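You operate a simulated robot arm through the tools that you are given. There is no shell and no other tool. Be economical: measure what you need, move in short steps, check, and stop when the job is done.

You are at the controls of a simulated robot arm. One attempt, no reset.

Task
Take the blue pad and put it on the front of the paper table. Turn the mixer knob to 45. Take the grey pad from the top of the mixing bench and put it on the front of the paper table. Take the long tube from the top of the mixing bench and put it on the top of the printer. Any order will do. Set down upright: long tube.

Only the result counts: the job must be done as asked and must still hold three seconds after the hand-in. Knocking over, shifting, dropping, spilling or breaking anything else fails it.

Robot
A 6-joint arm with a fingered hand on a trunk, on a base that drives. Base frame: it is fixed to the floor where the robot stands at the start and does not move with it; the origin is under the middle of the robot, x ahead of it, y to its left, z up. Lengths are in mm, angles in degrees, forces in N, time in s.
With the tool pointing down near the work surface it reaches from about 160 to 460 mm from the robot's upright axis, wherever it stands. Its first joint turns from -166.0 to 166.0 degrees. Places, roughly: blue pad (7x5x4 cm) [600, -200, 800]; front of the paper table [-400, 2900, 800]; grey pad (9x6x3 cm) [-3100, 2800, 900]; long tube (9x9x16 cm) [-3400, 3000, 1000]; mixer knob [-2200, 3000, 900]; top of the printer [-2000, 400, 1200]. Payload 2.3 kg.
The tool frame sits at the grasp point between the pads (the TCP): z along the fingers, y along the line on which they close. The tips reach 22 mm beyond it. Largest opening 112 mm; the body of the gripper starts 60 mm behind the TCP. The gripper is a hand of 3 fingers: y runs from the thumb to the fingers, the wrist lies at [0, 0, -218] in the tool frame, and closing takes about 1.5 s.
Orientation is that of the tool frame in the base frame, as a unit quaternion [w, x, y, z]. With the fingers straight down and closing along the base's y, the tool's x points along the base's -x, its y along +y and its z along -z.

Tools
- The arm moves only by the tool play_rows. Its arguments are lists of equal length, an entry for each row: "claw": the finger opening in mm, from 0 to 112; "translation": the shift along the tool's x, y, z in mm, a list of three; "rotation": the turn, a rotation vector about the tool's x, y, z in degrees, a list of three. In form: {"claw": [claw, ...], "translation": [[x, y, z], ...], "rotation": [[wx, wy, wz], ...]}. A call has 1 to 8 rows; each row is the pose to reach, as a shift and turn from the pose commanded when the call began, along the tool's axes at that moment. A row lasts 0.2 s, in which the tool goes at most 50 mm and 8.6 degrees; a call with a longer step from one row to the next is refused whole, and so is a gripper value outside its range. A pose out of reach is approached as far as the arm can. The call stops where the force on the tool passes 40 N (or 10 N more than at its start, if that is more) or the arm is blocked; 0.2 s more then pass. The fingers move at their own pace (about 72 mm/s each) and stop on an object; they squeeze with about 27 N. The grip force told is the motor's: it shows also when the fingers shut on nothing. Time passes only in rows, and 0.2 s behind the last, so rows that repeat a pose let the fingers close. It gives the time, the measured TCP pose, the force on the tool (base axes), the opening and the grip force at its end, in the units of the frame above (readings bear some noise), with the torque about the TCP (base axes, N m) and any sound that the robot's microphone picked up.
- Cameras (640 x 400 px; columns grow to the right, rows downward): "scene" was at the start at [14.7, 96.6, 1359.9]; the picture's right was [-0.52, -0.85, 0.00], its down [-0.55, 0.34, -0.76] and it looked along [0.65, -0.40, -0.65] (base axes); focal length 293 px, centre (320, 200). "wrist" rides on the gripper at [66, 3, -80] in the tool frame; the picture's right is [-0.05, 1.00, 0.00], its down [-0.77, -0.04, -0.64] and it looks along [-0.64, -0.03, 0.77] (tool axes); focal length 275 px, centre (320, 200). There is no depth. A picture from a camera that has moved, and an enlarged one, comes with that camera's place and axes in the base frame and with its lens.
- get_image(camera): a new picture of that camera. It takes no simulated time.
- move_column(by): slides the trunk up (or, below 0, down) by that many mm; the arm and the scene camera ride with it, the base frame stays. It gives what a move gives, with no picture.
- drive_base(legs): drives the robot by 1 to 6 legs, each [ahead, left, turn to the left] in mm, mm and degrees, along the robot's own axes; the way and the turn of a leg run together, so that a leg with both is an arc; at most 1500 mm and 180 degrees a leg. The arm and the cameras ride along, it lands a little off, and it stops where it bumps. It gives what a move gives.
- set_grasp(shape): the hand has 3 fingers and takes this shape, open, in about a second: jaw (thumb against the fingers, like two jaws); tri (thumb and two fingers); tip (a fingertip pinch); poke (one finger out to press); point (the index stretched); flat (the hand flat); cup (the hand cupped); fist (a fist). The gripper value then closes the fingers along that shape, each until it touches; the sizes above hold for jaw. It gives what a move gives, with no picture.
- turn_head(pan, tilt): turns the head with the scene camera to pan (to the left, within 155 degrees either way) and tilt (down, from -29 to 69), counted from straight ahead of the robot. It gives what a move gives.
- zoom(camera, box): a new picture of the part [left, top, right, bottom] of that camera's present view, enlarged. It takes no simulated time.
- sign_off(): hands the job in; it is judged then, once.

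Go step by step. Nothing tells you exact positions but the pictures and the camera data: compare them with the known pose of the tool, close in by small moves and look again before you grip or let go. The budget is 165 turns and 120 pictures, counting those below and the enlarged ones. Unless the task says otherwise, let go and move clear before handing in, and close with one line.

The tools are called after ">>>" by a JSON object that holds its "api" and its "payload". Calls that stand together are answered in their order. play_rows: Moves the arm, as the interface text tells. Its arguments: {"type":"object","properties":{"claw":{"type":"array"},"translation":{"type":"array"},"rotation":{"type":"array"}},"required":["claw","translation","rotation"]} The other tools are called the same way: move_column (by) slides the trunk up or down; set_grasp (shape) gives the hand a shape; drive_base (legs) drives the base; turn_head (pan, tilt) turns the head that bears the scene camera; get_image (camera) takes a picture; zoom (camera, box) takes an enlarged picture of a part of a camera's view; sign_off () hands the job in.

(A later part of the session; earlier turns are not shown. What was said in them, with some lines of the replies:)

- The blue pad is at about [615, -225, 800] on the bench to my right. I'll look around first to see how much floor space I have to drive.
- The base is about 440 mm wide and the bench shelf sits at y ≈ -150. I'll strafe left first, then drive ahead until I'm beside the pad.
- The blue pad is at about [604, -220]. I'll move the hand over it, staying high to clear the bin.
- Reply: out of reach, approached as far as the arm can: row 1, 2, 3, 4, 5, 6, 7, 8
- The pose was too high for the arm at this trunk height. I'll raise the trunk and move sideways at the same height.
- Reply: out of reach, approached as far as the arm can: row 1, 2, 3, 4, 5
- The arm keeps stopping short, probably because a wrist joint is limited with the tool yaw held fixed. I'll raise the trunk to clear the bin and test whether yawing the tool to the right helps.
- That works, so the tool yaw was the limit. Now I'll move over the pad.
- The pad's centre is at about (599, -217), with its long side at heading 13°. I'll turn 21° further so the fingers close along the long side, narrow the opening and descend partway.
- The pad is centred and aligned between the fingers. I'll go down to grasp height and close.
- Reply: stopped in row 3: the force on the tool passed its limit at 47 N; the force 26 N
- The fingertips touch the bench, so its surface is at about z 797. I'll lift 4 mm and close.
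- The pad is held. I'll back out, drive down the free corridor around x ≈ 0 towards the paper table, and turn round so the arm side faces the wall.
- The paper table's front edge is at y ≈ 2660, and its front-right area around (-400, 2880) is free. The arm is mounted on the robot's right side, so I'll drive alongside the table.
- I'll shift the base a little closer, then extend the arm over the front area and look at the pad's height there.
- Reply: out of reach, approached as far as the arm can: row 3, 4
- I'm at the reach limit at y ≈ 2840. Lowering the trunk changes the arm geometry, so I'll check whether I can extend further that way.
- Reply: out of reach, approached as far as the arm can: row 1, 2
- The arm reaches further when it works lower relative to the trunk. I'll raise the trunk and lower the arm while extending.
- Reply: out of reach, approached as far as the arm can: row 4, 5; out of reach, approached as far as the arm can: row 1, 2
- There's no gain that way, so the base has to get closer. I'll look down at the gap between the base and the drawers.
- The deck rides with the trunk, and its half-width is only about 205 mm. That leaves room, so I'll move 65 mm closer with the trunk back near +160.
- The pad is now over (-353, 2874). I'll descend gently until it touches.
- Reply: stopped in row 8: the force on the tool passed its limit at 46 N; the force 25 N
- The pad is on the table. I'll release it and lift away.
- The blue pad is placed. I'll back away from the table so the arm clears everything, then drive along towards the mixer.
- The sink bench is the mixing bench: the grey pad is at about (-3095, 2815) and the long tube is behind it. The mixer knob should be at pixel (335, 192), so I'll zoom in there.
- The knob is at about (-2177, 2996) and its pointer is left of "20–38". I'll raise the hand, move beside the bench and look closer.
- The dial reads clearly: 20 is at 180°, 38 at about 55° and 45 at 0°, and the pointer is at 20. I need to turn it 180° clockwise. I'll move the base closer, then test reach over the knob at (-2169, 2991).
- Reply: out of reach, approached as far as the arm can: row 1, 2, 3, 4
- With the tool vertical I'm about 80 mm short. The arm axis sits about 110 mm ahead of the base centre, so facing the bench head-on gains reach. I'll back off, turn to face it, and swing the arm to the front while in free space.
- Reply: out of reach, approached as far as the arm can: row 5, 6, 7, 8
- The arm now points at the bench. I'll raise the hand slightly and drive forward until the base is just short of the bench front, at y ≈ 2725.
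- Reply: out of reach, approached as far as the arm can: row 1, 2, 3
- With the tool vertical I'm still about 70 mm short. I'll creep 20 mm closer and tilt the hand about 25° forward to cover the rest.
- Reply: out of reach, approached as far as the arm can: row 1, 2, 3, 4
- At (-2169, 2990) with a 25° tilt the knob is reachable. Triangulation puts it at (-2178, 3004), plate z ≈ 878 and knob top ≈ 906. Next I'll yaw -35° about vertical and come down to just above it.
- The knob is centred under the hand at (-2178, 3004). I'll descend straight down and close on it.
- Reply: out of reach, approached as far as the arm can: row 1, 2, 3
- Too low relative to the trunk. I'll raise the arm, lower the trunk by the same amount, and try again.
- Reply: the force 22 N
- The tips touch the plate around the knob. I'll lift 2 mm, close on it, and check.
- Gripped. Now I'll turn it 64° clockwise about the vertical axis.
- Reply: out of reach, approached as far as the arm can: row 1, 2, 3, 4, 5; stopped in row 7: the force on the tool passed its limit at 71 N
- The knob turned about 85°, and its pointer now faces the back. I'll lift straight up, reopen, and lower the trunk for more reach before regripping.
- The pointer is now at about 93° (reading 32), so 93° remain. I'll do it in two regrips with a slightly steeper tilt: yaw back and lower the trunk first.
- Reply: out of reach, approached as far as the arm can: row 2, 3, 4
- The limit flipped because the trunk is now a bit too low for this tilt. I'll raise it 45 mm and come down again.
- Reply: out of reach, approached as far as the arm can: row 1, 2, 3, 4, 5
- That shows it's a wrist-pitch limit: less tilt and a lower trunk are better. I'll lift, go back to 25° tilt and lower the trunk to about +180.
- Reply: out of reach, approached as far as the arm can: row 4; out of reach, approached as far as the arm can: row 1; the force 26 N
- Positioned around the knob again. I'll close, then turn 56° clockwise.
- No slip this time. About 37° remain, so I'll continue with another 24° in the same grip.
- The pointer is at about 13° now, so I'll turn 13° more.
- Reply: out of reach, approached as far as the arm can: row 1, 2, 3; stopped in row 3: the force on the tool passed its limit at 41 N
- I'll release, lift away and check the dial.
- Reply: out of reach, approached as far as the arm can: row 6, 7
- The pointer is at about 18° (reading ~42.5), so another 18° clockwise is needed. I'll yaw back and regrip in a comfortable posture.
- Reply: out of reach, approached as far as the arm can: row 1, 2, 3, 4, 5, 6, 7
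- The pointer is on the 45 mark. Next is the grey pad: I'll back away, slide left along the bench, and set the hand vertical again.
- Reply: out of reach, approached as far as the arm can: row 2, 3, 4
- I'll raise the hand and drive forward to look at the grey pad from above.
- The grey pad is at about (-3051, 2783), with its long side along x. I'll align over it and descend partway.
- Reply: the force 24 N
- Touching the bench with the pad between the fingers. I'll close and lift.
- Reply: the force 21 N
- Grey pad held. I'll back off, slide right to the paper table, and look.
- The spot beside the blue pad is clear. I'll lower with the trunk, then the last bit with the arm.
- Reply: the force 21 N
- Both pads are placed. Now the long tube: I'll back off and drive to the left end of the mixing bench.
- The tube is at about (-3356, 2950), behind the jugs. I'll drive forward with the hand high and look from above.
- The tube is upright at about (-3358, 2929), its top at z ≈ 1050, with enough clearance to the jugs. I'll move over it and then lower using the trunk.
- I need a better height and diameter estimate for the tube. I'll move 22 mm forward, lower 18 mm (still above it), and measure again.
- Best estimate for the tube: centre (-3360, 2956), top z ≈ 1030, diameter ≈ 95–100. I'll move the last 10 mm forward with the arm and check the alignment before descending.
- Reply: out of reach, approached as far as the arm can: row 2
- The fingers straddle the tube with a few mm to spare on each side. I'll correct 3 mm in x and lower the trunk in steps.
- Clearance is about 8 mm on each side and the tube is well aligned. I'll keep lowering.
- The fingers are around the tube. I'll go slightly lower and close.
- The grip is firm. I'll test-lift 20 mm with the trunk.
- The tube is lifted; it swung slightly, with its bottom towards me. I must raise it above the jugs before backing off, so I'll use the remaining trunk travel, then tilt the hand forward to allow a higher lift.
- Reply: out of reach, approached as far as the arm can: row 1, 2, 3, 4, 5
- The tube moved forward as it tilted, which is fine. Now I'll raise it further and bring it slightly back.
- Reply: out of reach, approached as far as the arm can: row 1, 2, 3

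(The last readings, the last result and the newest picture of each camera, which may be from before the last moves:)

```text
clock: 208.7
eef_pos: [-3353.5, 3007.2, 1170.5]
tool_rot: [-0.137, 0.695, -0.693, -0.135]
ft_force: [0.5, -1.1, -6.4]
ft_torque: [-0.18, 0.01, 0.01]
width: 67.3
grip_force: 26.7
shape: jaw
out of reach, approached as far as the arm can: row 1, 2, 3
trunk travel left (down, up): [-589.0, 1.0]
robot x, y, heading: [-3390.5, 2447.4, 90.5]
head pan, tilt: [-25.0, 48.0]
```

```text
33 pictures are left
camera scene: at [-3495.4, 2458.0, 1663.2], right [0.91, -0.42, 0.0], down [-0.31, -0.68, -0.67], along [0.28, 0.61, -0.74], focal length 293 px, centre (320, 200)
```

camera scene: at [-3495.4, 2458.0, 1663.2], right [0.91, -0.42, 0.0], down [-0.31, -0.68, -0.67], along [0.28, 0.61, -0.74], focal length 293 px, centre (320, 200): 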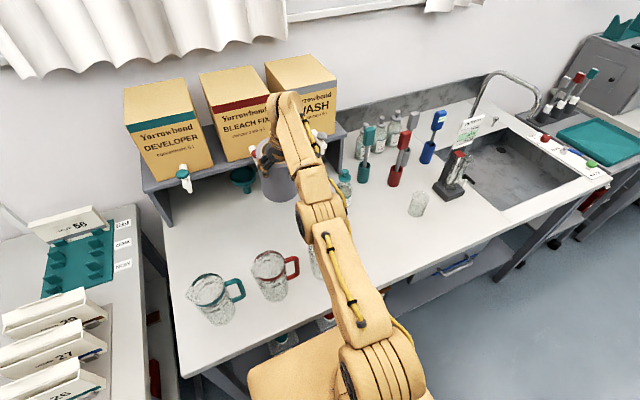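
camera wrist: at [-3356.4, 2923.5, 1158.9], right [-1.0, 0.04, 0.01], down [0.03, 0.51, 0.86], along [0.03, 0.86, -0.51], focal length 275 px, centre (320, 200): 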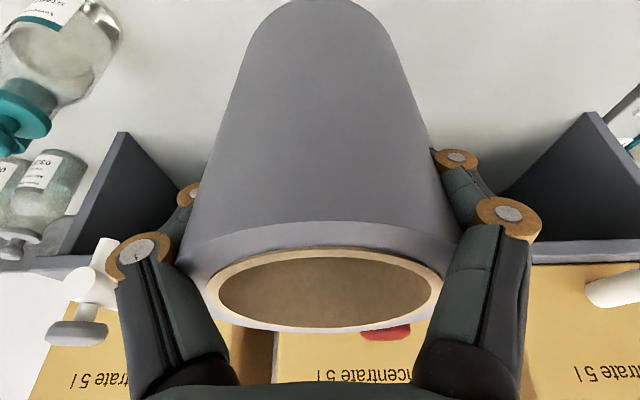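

>>> {"api": "play_rows", "payload": {"claw": [50, 50], "translation": [[-4, 0, -16], [-10, 0, -34]], "rotation": [[0, 0, 0], [0, 0, 0]]}}

>>> {"api": "get_image", "payload": {"camera": "wrist"}}

>>> {"api": "turn_head", "payload": {"pan": -2, "tilt": 45}}

>>> {"api": "get_image", "payload": {"camera": "scene"}}

```text
clock: 209.3
eef_pos: [-3354.2, 2998.3, 1201.9]
tool_rot: [0.138, -0.693, 0.694, 0.137]
ft_force: [0.3, 0.4, -7.0]
ft_torque: [-0.19, 0.02, -0.03]
width: 67.7
grip_force: 27.1
shape: jaw
out of reach, approached as far as the arm can: row 2
trunk travel left (down, up): [-589.0, 1.0]
robot x, y, heading: [-3389.3, 2446.6, 90.3]
head pan, tilt: [-25.0, 48.0]
```

```text
32 pictures are left
camera wrist: at [-3357.5, 2905.6, 1251.8], right [-1.0, 0.04, 0.02], down [0.03, 0.47, 0.88], along [0.03, 0.88, -0.47], focal length 275 px, centre (320, 200)
```

wrist: 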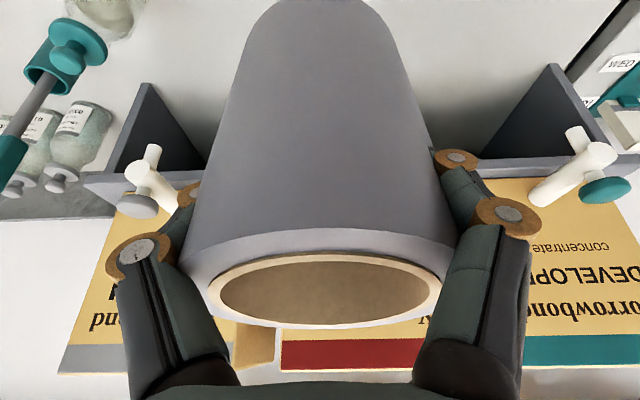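

```text
clock: 210.2
eef_pos: [-3354.8, 2998.8, 1201.3]
tool_rot: [-0.137, 0.694, -0.693, -0.136]
ft_force: [-0.5, 0.1, -6.2]
ft_torque: [-0.16, 0.03, 0.0]
width: 67.5
grip_force: 27.0
shape: jaw
trunk travel left (down, up): [-589.0, 1.0]
robot x, y, heading: [-3388.7, 2447.6, 90.3]
head pan, tilt: [-2.0, 45.0]
```

```text
31 pictures are left
camera scene: at [-3525.7, 2468.1, 1667.4], right [1.0, -0.03, 0.0], down [-0.02, -0.71, -0.71], along [0.02, 0.71, -0.71], focal length 293 px, centre (320, 200)
```

scene: 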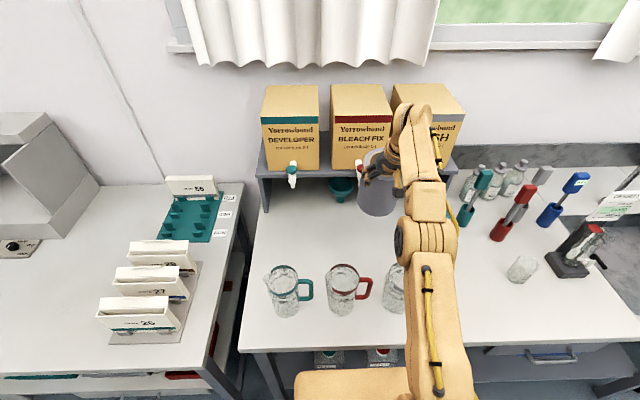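

The tube is held well above the jugs. I'll back off and look towards the printer.

>>> {"api": "drive_base", "payload": {"legs": [[-450, 0, 0]]}}

>>> {"api": "turn_head", "payload": {"pan": -130, "tilt": 25}}

>>> {"api": "get_image", "payload": {"camera": "scene"}}

```text
clock: 212.9
eef_pos: [-3354.6, 2547.9, 1200.6]
tool_rot: [-0.136, 0.698, -0.69, -0.136]
ft_force: [-0.5, -0.3, -6.3]
ft_torque: [-0.19, -0.02, 0.03]
width: 67.2
grip_force: 27.1
shape: jaw
trunk travel left (down, up): [-589.0, 1.0]
robot x, y, heading: [-3383.8, 1995.0, 90.8]
head pan, tilt: [-2.0, 45.0]
```

```text
clock: 215.0
eef_pos: [-3355.8, 2547.6, 1201.3]
tool_rot: [-0.136, 0.697, -0.69, -0.136]
ft_force: [0.6, -0.5, -5.6]
ft_torque: [-0.14, -0.02, -0.01]
width: 67.6
grip_force: 26.9
shape: jaw
trunk travel left (down, up): [-589.0, 1.0]
robot x, y, heading: [-3387.4, 1997.6, 90.8]
head pan, tilt: [-130.0, 25.0]
```

```text
30 pictures are left
camera scene: at [-3450.4, 1876.0, 1698.1], right [-0.63, -0.78, 0.0], down [-0.33, 0.27, -0.91], along [0.7, -0.57, -0.42], focal length 293 px, centre (320, 200)
```

scene: 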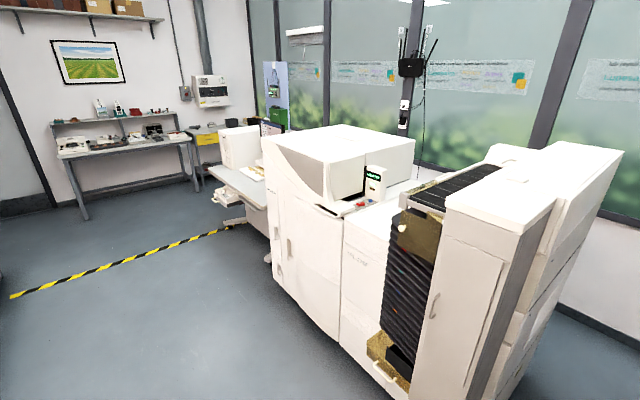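

The printer's top is the hooded unit at pixel (354, 140). I'll zoom in for its geometry, and check the tube.

>>> {"api": "zoom", "payload": {"camera": "scene", "box": [220, 100, 460, 300]}}

>>> {"api": "turn_head", "payload": {"pan": -25, "tilt": 40}}

>>> {"api": "get_image", "payload": {"camera": "scene"}}

```text
2.00 times, centred on (340, 200) of scene
camera zoom: at [-3450.4, 1876.0, 1698.1], right [-0.63, -0.78, 0.0], down [-0.33, 0.27, -0.91], along [0.7, -0.57, -0.42], focal length 587 px, centre (280, 200)
```

zoom: 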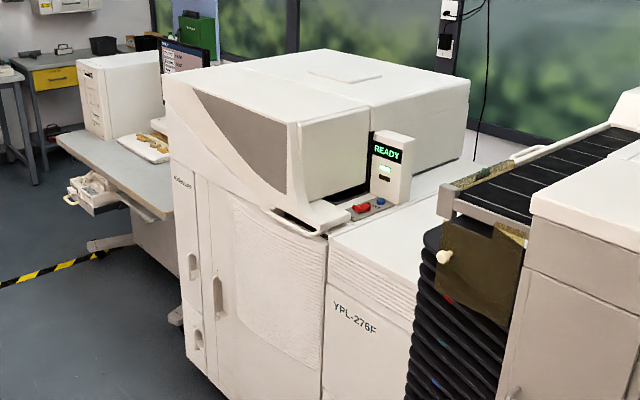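

```text
clock: 216.8
eef_pos: [-3355.0, 2547.1, 1200.5]
tool_rot: [-0.137, 0.697, -0.69, -0.136]
ft_force: [-0.1, 0.0, -6.3]
ft_torque: [-0.18, 0.0, 0.01]
width: 67.5
grip_force: 26.8
shape: jaw
trunk travel left (down, up): [-589.0, 1.0]
robot x, y, heading: [-3385.9, 1992.7, 91.0]
head pan, tilt: [-25.0, 40.0]
```

```text
28 pictures are left
camera scene: at [-3487.3, 2011.5, 1674.7], right [0.91, -0.41, 0.0], down [-0.26, -0.59, -0.77], along [0.31, 0.7, -0.64], focal length 293 px, centre (320, 200)
```

scene: 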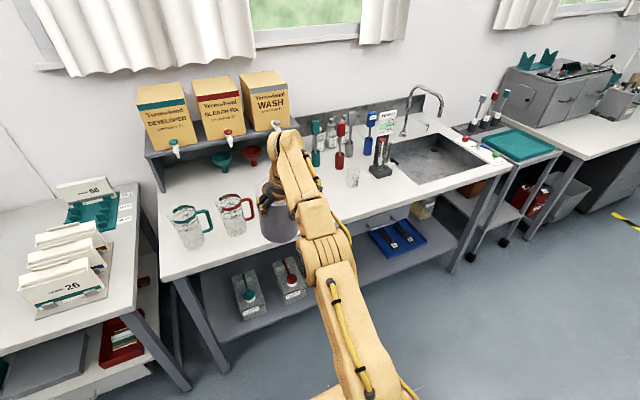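

The printer's front face is at y ≈ 900, facing the room. I'll drive to open floor in front of it and turn to face it.

>>> {"api": "drive_base", "payload": {"legs": [[0, -1300, 0], [0, 0, 179]]}}

>>> {"api": "turn_head", "payload": {"pan": -5, "tilt": 35}}

>>> {"api": "get_image", "payload": {"camera": "scene"}}

```text
clock: 230.7
eef_pos: [-2149.1, 1434.4, 1201.4]
tool_rot: [0.128, 0.734, 0.651, -0.145]
ft_force: [0.5, 0.4, -7.0]
ft_torque: [0.17, -0.04, 0.01]
width: 66.8
grip_force: 27.2
shape: jaw
trunk travel left (down, up): [-589.0, 1.0]
robot x, y, heading: [-2049.4, 1980.5, -96.6]
head pan, tilt: [-25.0, 40.0]
```

```text
clock: 231.5
eef_pos: [-2148.7, 1435.5, 1201.1]
tool_rot: [0.127, 0.734, 0.651, -0.146]
ft_force: [-0.1, -0.2, -7.0]
ft_torque: [0.19, -0.02, -0.01]
width: 66.8
grip_force: 26.8
shape: jaw
trunk travel left (down, up): [-589.0, 1.0]
robot x, y, heading: [-2049.4, 1976.6, -96.1]
head pan, tilt: [-5.0, 35.0]
```

```text
27 pictures are left
camera scene: at [-1917.2, 1935.9, 1682.2], right [-0.98, 0.2, 0.0], down [0.11, 0.56, -0.82], along [-0.16, -0.8, -0.57], focal length 293 px, centre (320, 200)
```

scene: 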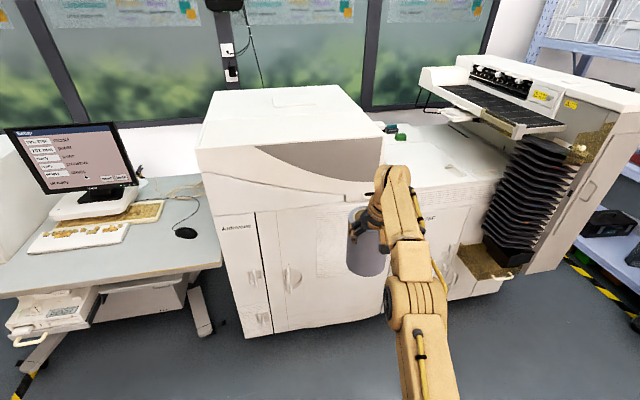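

The printer top is at z ≈ 1205 and its front edge at y ≈ 860. The tube bottom is about 120 mm below the TCP, so I need TCP z ≈ 1345. I'll raise and retract the arm here in free space.

>>> {"api": "play_rows", "payload": {"claw": [50, 50, 50, 50], "translation": [[7, 0, -42], [13, 0, -84], [20, 0, -126], [26, 0, -168]], "rotation": [[0, 0, 0], [0, 0, 0], [0, 0, 0], [0, 0, 0]]}}

>>> {"api": "turn_head", "payload": {"pan": -5, "tilt": 25}}

>>> {"api": "get_image", "payload": {"camera": "scene"}}

```text
clock: 232.5
eef_pos: [-2130.3, 1517.3, 1333.3]
tool_rot: [0.129, 0.733, 0.651, -0.146]
ft_force: [-0.2, 0.1, -5.9]
ft_torque: [0.16, -0.03, -0.02]
width: 66.3
grip_force: 26.6
shape: jaw
out of reach, approached as far as the arm can: row 4
trunk travel left (down, up): [-589.0, 1.0]
robot x, y, heading: [-2050.7, 1979.4, -96.5]
head pan, tilt: [-5.0, 35.0]
```

```text
clock: 233.2
eef_pos: [-2130.6, 1516.8, 1333.1]
tool_rot: [0.128, 0.734, 0.651, -0.146]
ft_force: [-0.8, 0.1, -5.8]
ft_torque: [0.17, 0.0, 0.0]
width: 66.4
grip_force: 27.1
shape: jaw
trunk travel left (down, up): [-589.0, 1.0]
robot x, y, heading: [-2050.9, 1980.1, -96.4]
head pan, tilt: [-5.0, 25.0]
```

```text
26 pictures are left
camera scene: at [-1918.0, 1931.9, 1697.9], right [-0.98, 0.2, 0.0], down [0.08, 0.42, -0.91], along [-0.18, -0.89, -0.42], focal length 293 px, centre (320, 200)
```

scene: 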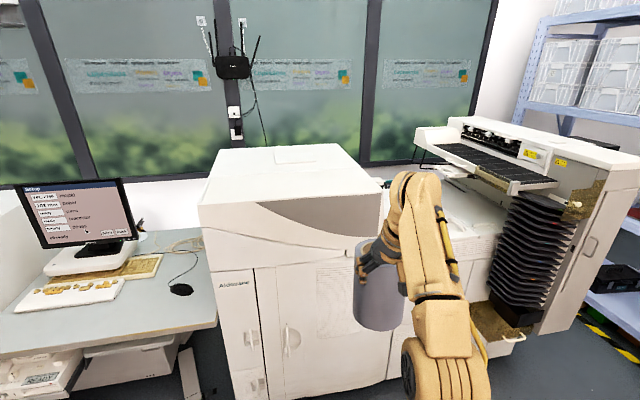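

TCP z is 1333 with a good forward reach. I'll square up, drive closer (still short of the printer), and measure its top from there.

>>> {"api": "drive_base", "payload": {"legs": [[0, 0, 6.4], [480, 0, 0]]}}

>>> {"api": "turn_head", "payload": {"pan": 0, "tilt": 35}}

>>> {"api": "get_image", "payload": {"camera": "scene"}}

>>> {"api": "get_image", "payload": {"camera": "wrist"}}

```text
clock: 236.6
eef_pos: [-2078.3, 1036.4, 1331.7]
tool_rot: [0.135, 0.696, 0.692, -0.137]
ft_force: [-0.6, -0.5, -6.4]
ft_torque: [0.19, -0.01, 0.01]
width: 66.6
grip_force: 26.5
shape: jaw
trunk travel left (down, up): [-589.0, 1.0]
robot x, y, heading: [-2048.1, 1500.8, -89.8]
head pan, tilt: [-5.0, 25.0]
```

```text
clock: 237.3
eef_pos: [-2077.8, 1036.4, 1332.4]
tool_rot: [0.135, 0.697, 0.691, -0.138]
ft_force: [0.1, 1.3, -6.5]
ft_torque: [0.19, -0.01, 0.01]
width: 66.6
grip_force: 26.9
shape: jaw
trunk travel left (down, up): [-589.0, 1.0]
robot x, y, heading: [-2050.0, 1507.3, -90.0]
head pan, tilt: [0.0, 35.0]
```

```text
25 pictures are left
camera scene: at [-1905.1, 1476.4, 1682.3], right [-1.0, 0.0, 0.0], down [0.0, 0.57, -0.82], along [0.0, -0.82, -0.57], focal length 293 px, centre (320, 200)
```

scene: 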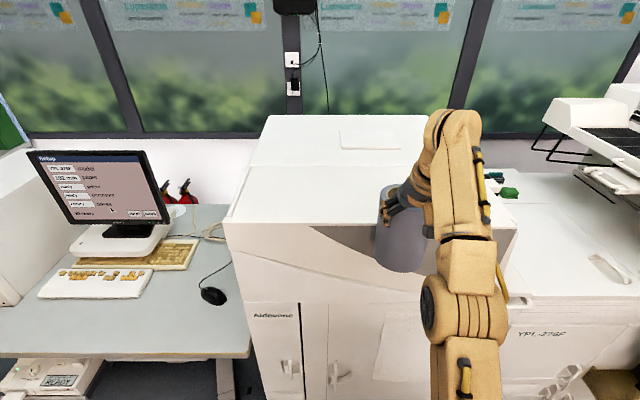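

```text
24 pictures are left
camera wrist: at [-2073.2, 1127.0, 1382.3], right [1.0, -0.05, 0.02], down [-0.04, -0.47, 0.88], along [-0.04, -0.88, -0.47], focal length 275 px, centre (320, 200)
```

wrist: 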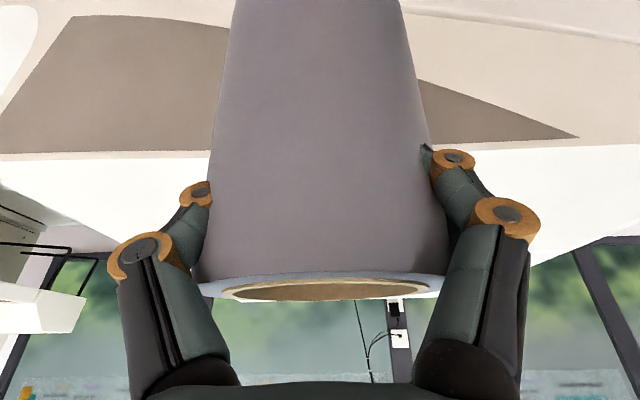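

Triangulation puts the printer top at z ≈ 1255. A seam at y ≈ 650 divides it, and the main flat top behind the seam is centred near y ≈ 430, so I need to reach y ≈ 580. The tube pivots freely in the grip and hangs vertical, so I'll back up and swing the hand towards horizontal to gain reach.

>>> {"api": "drive_base", "payload": {"legs": [[-250, 0, 0]]}}

>>> {"api": "play_rows", "payload": {"claw": [50, 50, 50, 50], "translation": [[-23, 0, 2], [-47, 0, 5], [-70, 0, 7], [-94, 0, 9]], "rotation": [[0, -6, 0], [0, -12, 0], [0, -18, 0], [0, -24, 0]]}}

>>> {"api": "get_image", "payload": {"camera": "wrist"}}

>>> {"api": "get_image", "payload": {"camera": "scene"}}

```text
clock: 239.2
eef_pos: [-2078.6, 1288.5, 1332.7]
tool_rot: [0.136, 0.697, 0.691, -0.138]
ft_force: [1.2, -0.5, -6.1]
ft_torque: [0.16, 0.0, -0.04]
width: 66.7
grip_force: 26.8
shape: jaw
trunk travel left (down, up): [-589.0, 1.0]
robot x, y, heading: [-2048.6, 1752.3, -90.1]
head pan, tilt: [0.0, 35.0]
```

```text
clock: 240.2
eef_pos: [-2080.5, 1196.1, 1360.2]
tool_rot: [0.276, 0.653, 0.647, -0.28]
ft_force: [0.5, 0.4, -5.8]
ft_torque: [0.27, -0.02, 0.02]
width: 66.5
grip_force: 26.6
shape: jaw
trunk travel left (down, up): [-589.0, 1.0]
robot x, y, heading: [-2049.9, 1758.2, -90.1]
head pan, tilt: [0.0, 35.0]
```

```text
23 pictures are left
camera wrist: at [-2075.9, 1299.0, 1368.7], right [1.0, -0.04, 0.03], down [-0.04, -0.07, 1.0], along [-0.04, -1.0, -0.07], focal length 275 px, centre (320, 200)
```

wrist: 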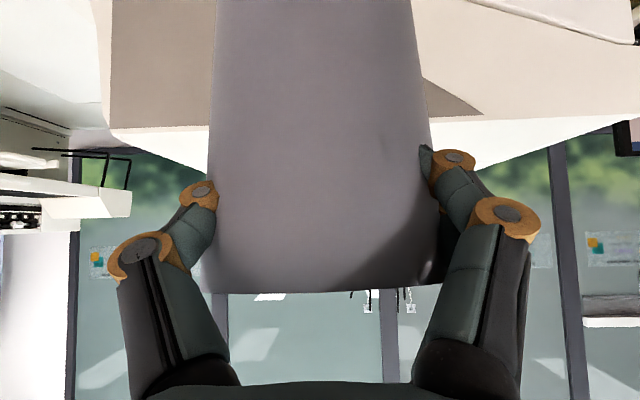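

```text
22 pictures are left
camera scene: at [-1905.2, 1726.9, 1682.2], right [-1.0, 0.0, 0.0], down [0.0, 0.57, -0.82], along [0.0, -0.82, -0.57], focal length 293 px, centre (320, 200)
```

scene: 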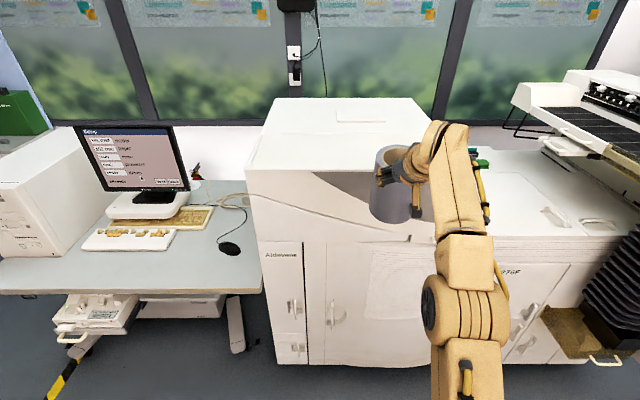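

The tube still hangs vertical. I'll continue rotating towards horizontal.

>>> {"api": "play_rows", "payload": {"claw": [50, 50, 50, 50, 50], "translation": [[-19, 0, 8], [-37, 0, 16], [-56, 0, 24], [-74, 0, 32], [-93, 0, 40]], "rotation": [[0, -6, 0], [0, -12, 0], [0, -18, 0], [0, -24, 0], [0, -30, 0]]}}

>>> {"api": "get_image", "payload": {"camera": "wrist"}}

>>> {"api": "zoom", "payload": {"camera": "scene", "box": [320, 80, 520, 240]}}

```text
clock: 241.3
eef_pos: [-2082.0, 1104.9, 1401.7]
tool_rot: [0.435, 0.558, 0.554, -0.439]
ft_force: [0.2, -0.1, -5.7]
ft_torque: [0.28, -0.03, -0.01]
width: 63.5
grip_force: 27.6
shape: jaw
trunk travel left (down, up): [-589.0, 1.0]
robot x, y, heading: [-2050.8, 1756.0, -90.3]
head pan, tilt: [0.0, 35.0]
```

```text
21 pictures are left
camera wrist: at [-2076.2, 1197.4, 1355.6], right [1.0, -0.02, 0.04], down [-0.03, 0.44, 0.9], along [-0.04, -0.9, 0.43], focal length 275 px, centre (320, 200)
```

wrist: 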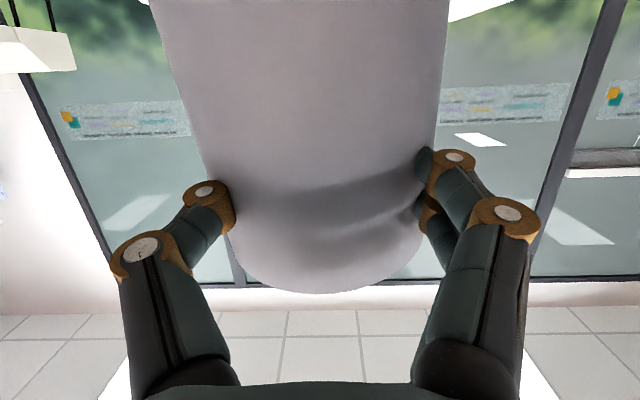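

```text
2.50 times, centred on (420, 160) of scene
camera zoom: at [-1905.1, 1726.6, 1682.2], right [-1.0, 0.0, 0.0], down [0.0, 0.57, -0.82], along [0.0, -0.82, -0.57], focal length 734 px, centre (70, 300)
```

zoom: 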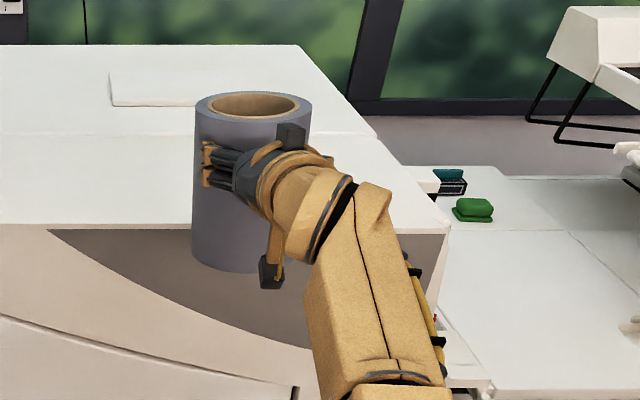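

The hand is nearly horizontal and the tube is vertical, its bottom about 50 mm above the printer top. The rear flat top spans y 200–677, with a thin plate at x -1977..-2195. I'll aim for the clear spot left of the plate at x ≈ -1905, y ≈ 600.

>>> {"api": "drive_base", "payload": {"legs": [[0, 176, 0.2], [400, 0, 0]]}}

>>> {"api": "get_image", "payload": {"camera": "scene"}}

>>> {"api": "turn_head", "payload": {"pan": -5, "tilt": 65}}

>>> {"api": "get_image", "payload": {"camera": "scene"}}

```text
clock: 244.9
eef_pos: [-1902.8, 703.6, 1401.2]
tool_rot: [0.434, 0.558, 0.554, -0.439]
ft_force: [-0.1, -0.1, -7.2]
ft_torque: [0.24, 0.01, 0.01]
width: 60.9
grip_force: 26.5
shape: jaw
trunk travel left (down, up): [-589.0, 1.0]
robot x, y, heading: [-1871.0, 1351.6, -90.3]
head pan, tilt: [0.0, 35.0]
```

```text
19 pictures are left
camera scene: at [-1726.7, 1325.3, 1682.2], right [-1.0, 0.0, 0.0], down [0.0, 0.57, -0.82], along [0.0, -0.82, -0.57], focal length 293 px, centre (320, 200)
```

scene: 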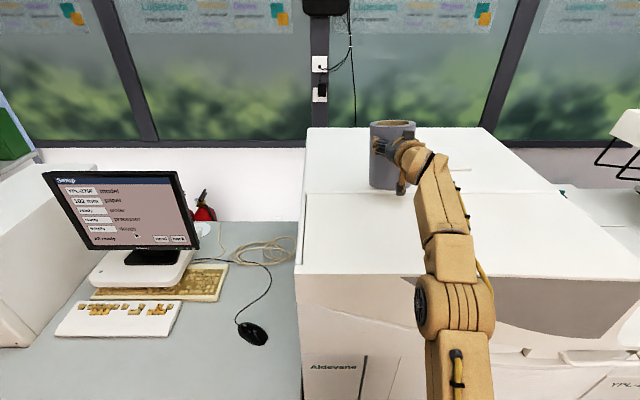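

```text
clock: 245.9
eef_pos: [-1902.3, 703.8, 1400.7]
tool_rot: [0.435, 0.558, 0.553, -0.44]
ft_force: [-0.5, -0.1, -5.9]
ft_torque: [0.22, -0.04, 0.02]
width: 60.9
grip_force: 26.8
shape: jaw
trunk travel left (down, up): [-589.0, 1.0]
robot x, y, heading: [-1866.5, 1353.9, -90.2]
head pan, tilt: [-5.0, 65.0]
```

```text
18 pictures are left
camera scene: at [-1732.0, 1353.1, 1642.4], right [-1.0, 0.09, 0.0], down [0.08, 0.9, -0.42], along [-0.04, -0.42, -0.91], focal length 293 px, centre (320, 200)
```

scene: 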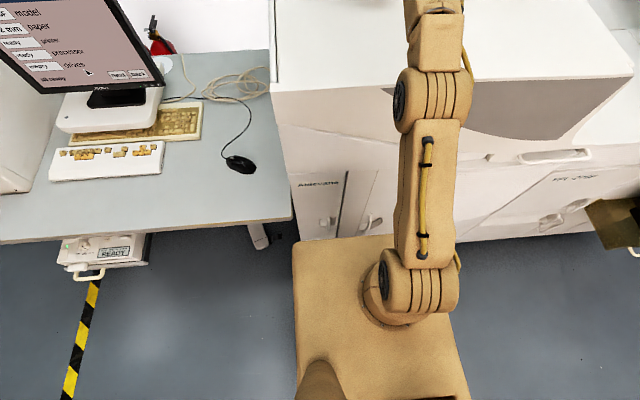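

The grip width is creeping down slightly, so I'll set the tube down promptly. I'll move 75 mm forward, with a small sidestep to clear the desk.

>>> {"api": "drive_base", "payload": {"legs": [[75, -10, 0]]}}

>>> {"api": "play_rows", "payload": {"claw": [50, 50, 50], "translation": [[5, 0, 13], [13, 0, 22], [22, 0, 31]], "rotation": [[0, 0, 0], [0, 0, 0], [0, 0, 0]]}}

>>> {"api": "turn_head", "payload": {"pan": -10, "tilt": 35}}

>>> {"api": "zoom", "payload": {"camera": "scene", "box": [240, 80, 460, 240]}}

```text
clock: 246.9
eef_pos: [-1912.4, 627.8, 1400.2]
tool_rot: [0.433, 0.559, 0.554, -0.439]
ft_force: [0.2, 0.1, -5.9]
ft_torque: [0.21, -0.02, 0.01]
width: 60.3
grip_force: 26.5
shape: jaw
trunk travel left (down, up): [-589.0, 1.0]
robot x, y, heading: [-1882.9, 1281.1, -89.8]
head pan, tilt: [-5.0, 65.0]
```

```text
clock: 247.7
eef_pos: [-1912.3, 614.1, 1376.0]
tool_rot: [0.436, 0.556, 0.552, -0.443]
ft_force: [1.4, 6.7, 13.3]
ft_torque: [-0.08, 0.11, -0.02]
width: 59.3
grip_force: 26.8
shape: jaw
out of reach, approached as far as the arm can: row 3
trunk travel left (down, up): [-589.0, 1.0]
robot x, y, heading: [-1882.6, 1286.8, -90.0]
head pan, tilt: [-5.0, 65.0]
```

```text
clock: 248.7
eef_pos: [-1912.6, 615.1, 1375.3]
tool_rot: [0.435, 0.557, 0.553, -0.441]
ft_force: [1.6, 8.1, 17.9]
ft_torque: [-0.2, 0.13, -0.04]
width: 59.6
grip_force: 26.9
shape: jaw
trunk travel left (down, up): [-589.0, 1.0]
robot x, y, heading: [-1878.2, 1281.0, -90.0]
head pan, tilt: [-10.0, 35.0]
```

```text
2.50 times, centred on (350, 160) of scene
camera zoom: at [-1751.4, 1262.6, 1682.3], right [-0.98, 0.17, 0.0], down [0.1, 0.56, -0.82], along [-0.14, -0.81, -0.57], focal length 734 px, centre (245, 300)
```

zoom: 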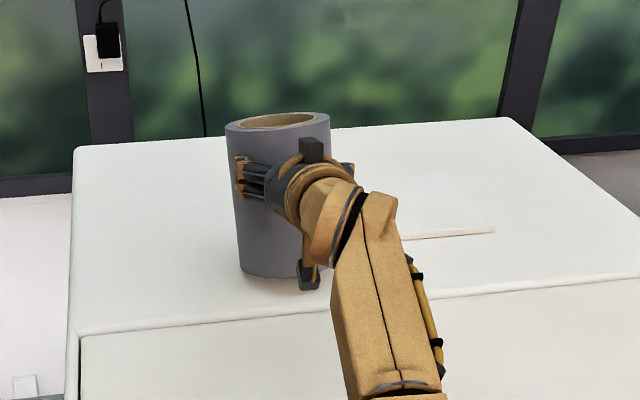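

The tube has touched down on the rear top, behind the seam. It leans sideways slightly (~5°) with the hand, so I'll lift 4 mm, roll the hand to level it, and check.

>>> {"api": "play_rows", "payload": {"claw": [50, 50, 50], "translation": [[-4, 0, -1], [-4, 0, -1], [-4, 0, -1]], "rotation": [[0, 0, 0], [0, 0, 3], [0, 0, 4]]}}

>>> {"api": "zoom", "payload": {"camera": "scene", "box": [240, 80, 460, 240]}}

>>> {"api": "get_image", "payload": {"camera": "wrist"}}

```text
clock: 249.5
eef_pos: [-1914.0, 612.6, 1376.1]
tool_rot: [0.45, 0.577, 0.534, -0.423]
ft_force: [-2.8, 4.4, 7.9]
ft_torque: [-0.03, 0.38, -0.2]
width: 59.4
grip_force: 27.1
shape: jaw
trunk travel left (down, up): [-589.0, 1.0]
robot x, y, heading: [-1880.9, 1276.6, -90.2]
head pan, tilt: [-10.0, 35.0]
```

```text
2.50 times, centred on (350, 160) of scene
camera zoom: at [-1753.0, 1257.9, 1682.3], right [-0.98, 0.17, 0.0], down [0.1, 0.56, -0.82], along [-0.14, -0.81, -0.57], focal length 734 px, centre (245, 300)
```

zoom: 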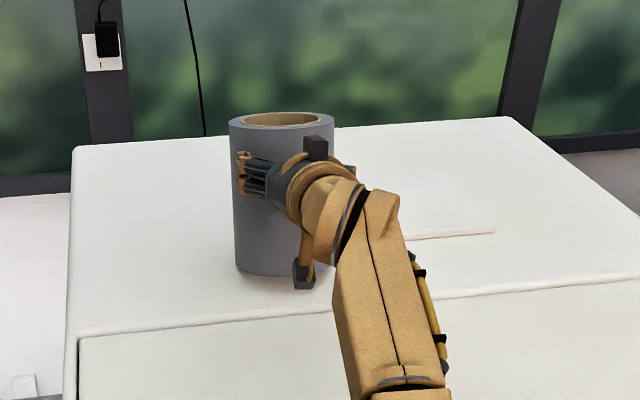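

```text
15 pictures are left
camera wrist: at [-1904.4, 705.6, 1331.3], right [0.99, -0.04, 0.11], down [-0.09, 0.44, 0.89], along [-0.08, -0.9, 0.43], focal length 275 px, centre (320, 200)
```

wrist: 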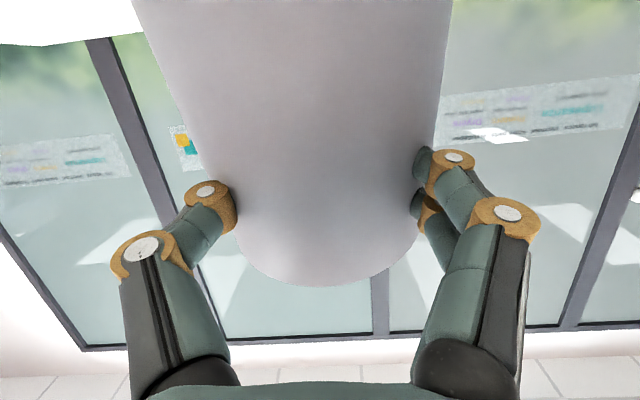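

The tube looks vertical now. I'll press lightly, release, and open fully.

>>> {"api": "play_rows", "payload": {"claw": [50, 50, 70, 85, 100, 112, 112, 112], "translation": [[3, 0, 0.7], [3, 0, 0.7], [3, 0, 0.7], [3, 0, 0.7], [3, 0, 0.7], [3, 0, 0.7], [3, 0, 0.7], [3, 0, 0.7]], "rotation": [[0, 0, 0], [0, 0, 0], [0, 0, 0], [0, 0, 0], [0, 0, 0], [0, 0, 0], [0, 0, 0], [0, 0, 0]]}}

>>> {"api": "get_image", "payload": {"camera": "wrist"}}

>>> {"api": "zoom", "payload": {"camera": "scene", "box": [240, 80, 460, 240]}}

```text
clock: 251.3
eef_pos: [-1913.4, 608.3, 1372.5]
tool_rot: [0.449, 0.577, 0.534, -0.424]
ft_force: [-0.6, -0.4, 0.5]
ft_torque: [0.0, 0.01, 0.02]
width: 112.0
grip_force: 0.2
shape: jaw
trunk travel left (down, up): [-589.0, 1.0]
robot x, y, heading: [-1878.7, 1279.4, -89.9]
head pan, tilt: [-10.0, 35.0]
```

```text
14 pictures are left
camera wrist: at [-1903.7, 701.2, 1327.8], right [0.99, -0.04, 0.11], down [-0.08, 0.44, 0.9], along [-0.08, -0.9, 0.43], focal length 275 px, centre (320, 200)
```

wrist: 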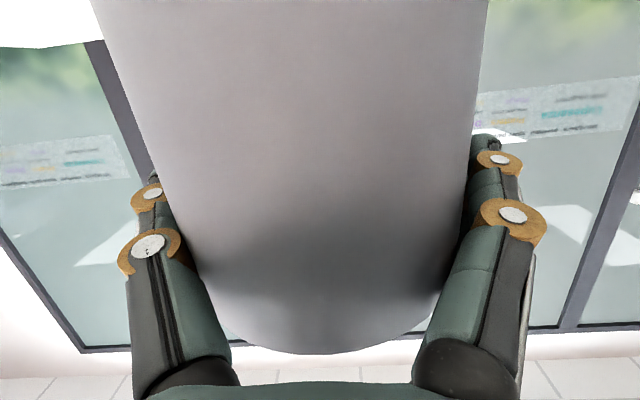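

```text
2.50 times, centred on (350, 160) of scene
camera zoom: at [-1752.1, 1253.8, 1682.2], right [-0.98, 0.17, 0.0], down [0.1, 0.56, -0.82], along [-0.14, -0.81, -0.57], focal length 734 px, centre (245, 300)
```

zoom: 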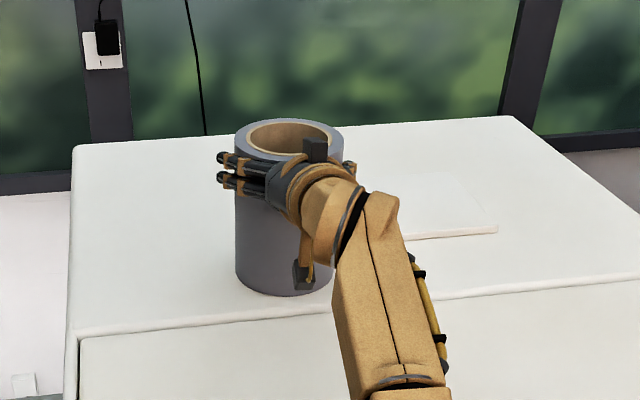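

The tube is standing upright on the rear top, occupying y ≈ 553–649. I'll withdraw the hand straight back, watching forces.

>>> {"api": "play_rows", "payload": {"claw": [112, 112], "translation": [[2.4, 0, -10], [4.7, -0.5, -19.4]], "rotation": [[0, 0, 0], [0, 0, 0]]}}

>>> {"api": "get_image", "payload": {"camera": "wrist"}}

```text
clock: 251.9
eef_pos: [-1913.5, 616.8, 1380.2]
tool_rot: [0.45, 0.577, 0.534, -0.423]
ft_force: [0.3, -0.6, 0.1]
ft_torque: [0.01, -0.01, -0.02]
width: 112.0
grip_force: 0.1
shape: jaw
out of reach, approached as far as the arm can: row 1, 2
trunk travel left (down, up): [-589.0, 1.0]
robot x, y, heading: [-1880.9, 1277.2, -89.9]
head pan, tilt: [-10.0, 35.0]
```

```text
12 pictures are left
camera wrist: at [-1903.7, 708.9, 1335.6], right [0.99, -0.04, 0.11], down [-0.08, 0.44, 0.9], along [-0.08, -0.9, 0.43], focal length 275 px, centre (320, 200)
```

wrist: 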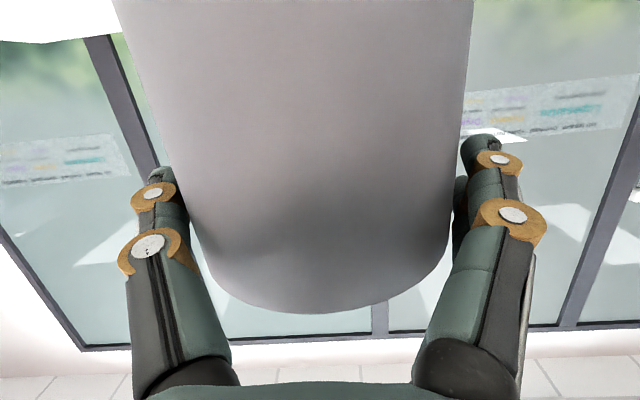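

The path is clear. I'll use the base to back straight out.

>>> {"api": "drive_base", "payload": {"legs": [[-50, 0, 0]]}}

>>> {"api": "get_image", "payload": {"camera": "wrist"}}

```text
clock: 252.8
eef_pos: [-1913.1, 666.8, 1379.2]
tool_rot: [0.449, 0.578, 0.533, -0.424]
ft_force: [0.2, 0.4, -0.3]
ft_torque: [-0.01, 0.03, 0.01]
width: 112.0
grip_force: 0.1
shape: jaw
trunk travel left (down, up): [-589.0, 1.0]
robot x, y, heading: [-1880.5, 1331.9, -90.1]
head pan, tilt: [-10.0, 35.0]
```

```text
11 pictures are left
camera wrist: at [-1904.1, 759.3, 1335.7], right [0.99, -0.04, 0.11], down [-0.08, 0.44, 0.9], along [-0.08, -0.9, 0.43], focal length 275 px, centre (320, 200)
```

wrist: 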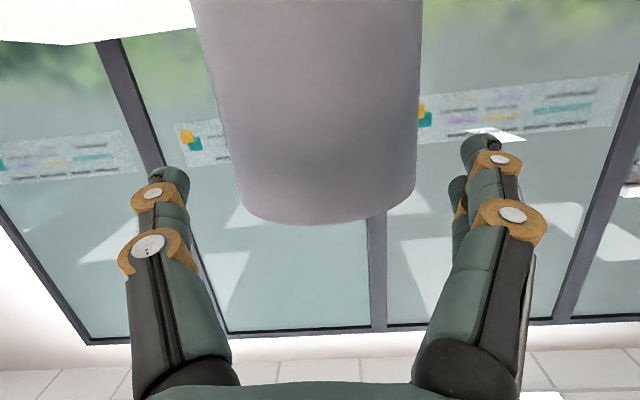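

>>> {"api": "drive_base", "payload": {"legs": [[-400, 0, 0]]}}

>>> {"api": "get_image", "payload": {"camera": "scene"}}

>>> {"api": "turn_head", "payload": {"pan": 140, "tilt": 20}}

>>> {"api": "get_image", "payload": {"camera": "scene"}}

```text
clock: 255.4
eef_pos: [-1909.8, 1082.7, 1379.7]
tool_rot: [0.451, 0.576, 0.536, -0.422]
ft_force: [-0.8, 0.2, -0.1]
ft_torque: [-0.02, 0.02, 0.0]
width: 111.8
grip_force: 0.0
shape: jaw
trunk travel left (down, up): [-589.0, 1.0]
robot x, y, heading: [-1877.7, 1748.6, -89.9]
head pan, tilt: [-10.0, 35.0]
```

```text
10 pictures are left
camera scene: at [-1752.4, 1721.3, 1682.3], right [-0.99, 0.17, 0.0], down [0.1, 0.56, -0.82], along [-0.14, -0.81, -0.57], focal length 293 px, centre (320, 200)
```

scene: 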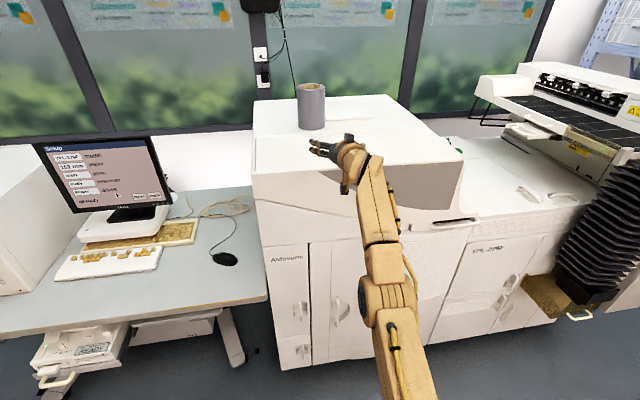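

```text
clock: 257.7
eef_pos: [-1911.6, 1081.1, 1379.3]
tool_rot: [0.451, 0.575, 0.536, -0.422]
ft_force: [-0.4, -0.1, -0.4]
ft_torque: [-0.01, 0.01, 0.02]
width: 111.9
grip_force: 0.1
shape: jaw
trunk travel left (down, up): [-589.0, 1.0]
robot x, y, heading: [-1883.1, 1747.7, -89.7]
head pan, tilt: [140.0, 20.0]
```

```text
9 pictures are left
camera scene: at [-1677.8, 1879.3, 1706.1], right [0.77, -0.64, 0.0], down [-0.22, -0.26, -0.94], along [0.6, 0.72, -0.34], focal length 293 px, centre (320, 200)
```

scene: 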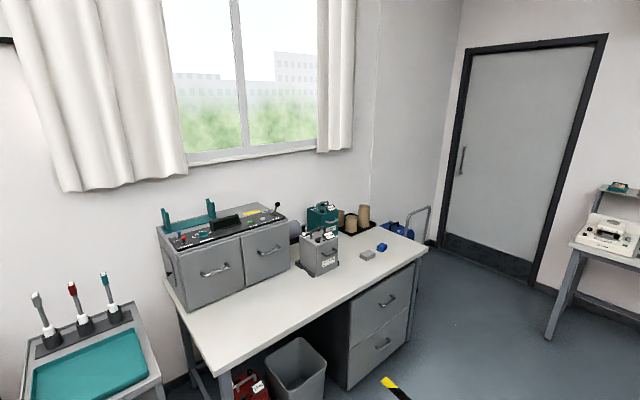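

The tube stands upright on the printer top, both pads are on the front of the paper table, and the knob was on 45 when I last checked it. The hand is clear, so I'm handing in.

>>> {"api": "sign_off", "payload": {}}

```text
The job is handed in.
```

I handed the job in with all four parts done: both pads are on the front of the paper table, the mixer knob is at 45 (checked right after turning it), and the long tube stands upright on top of the printer.
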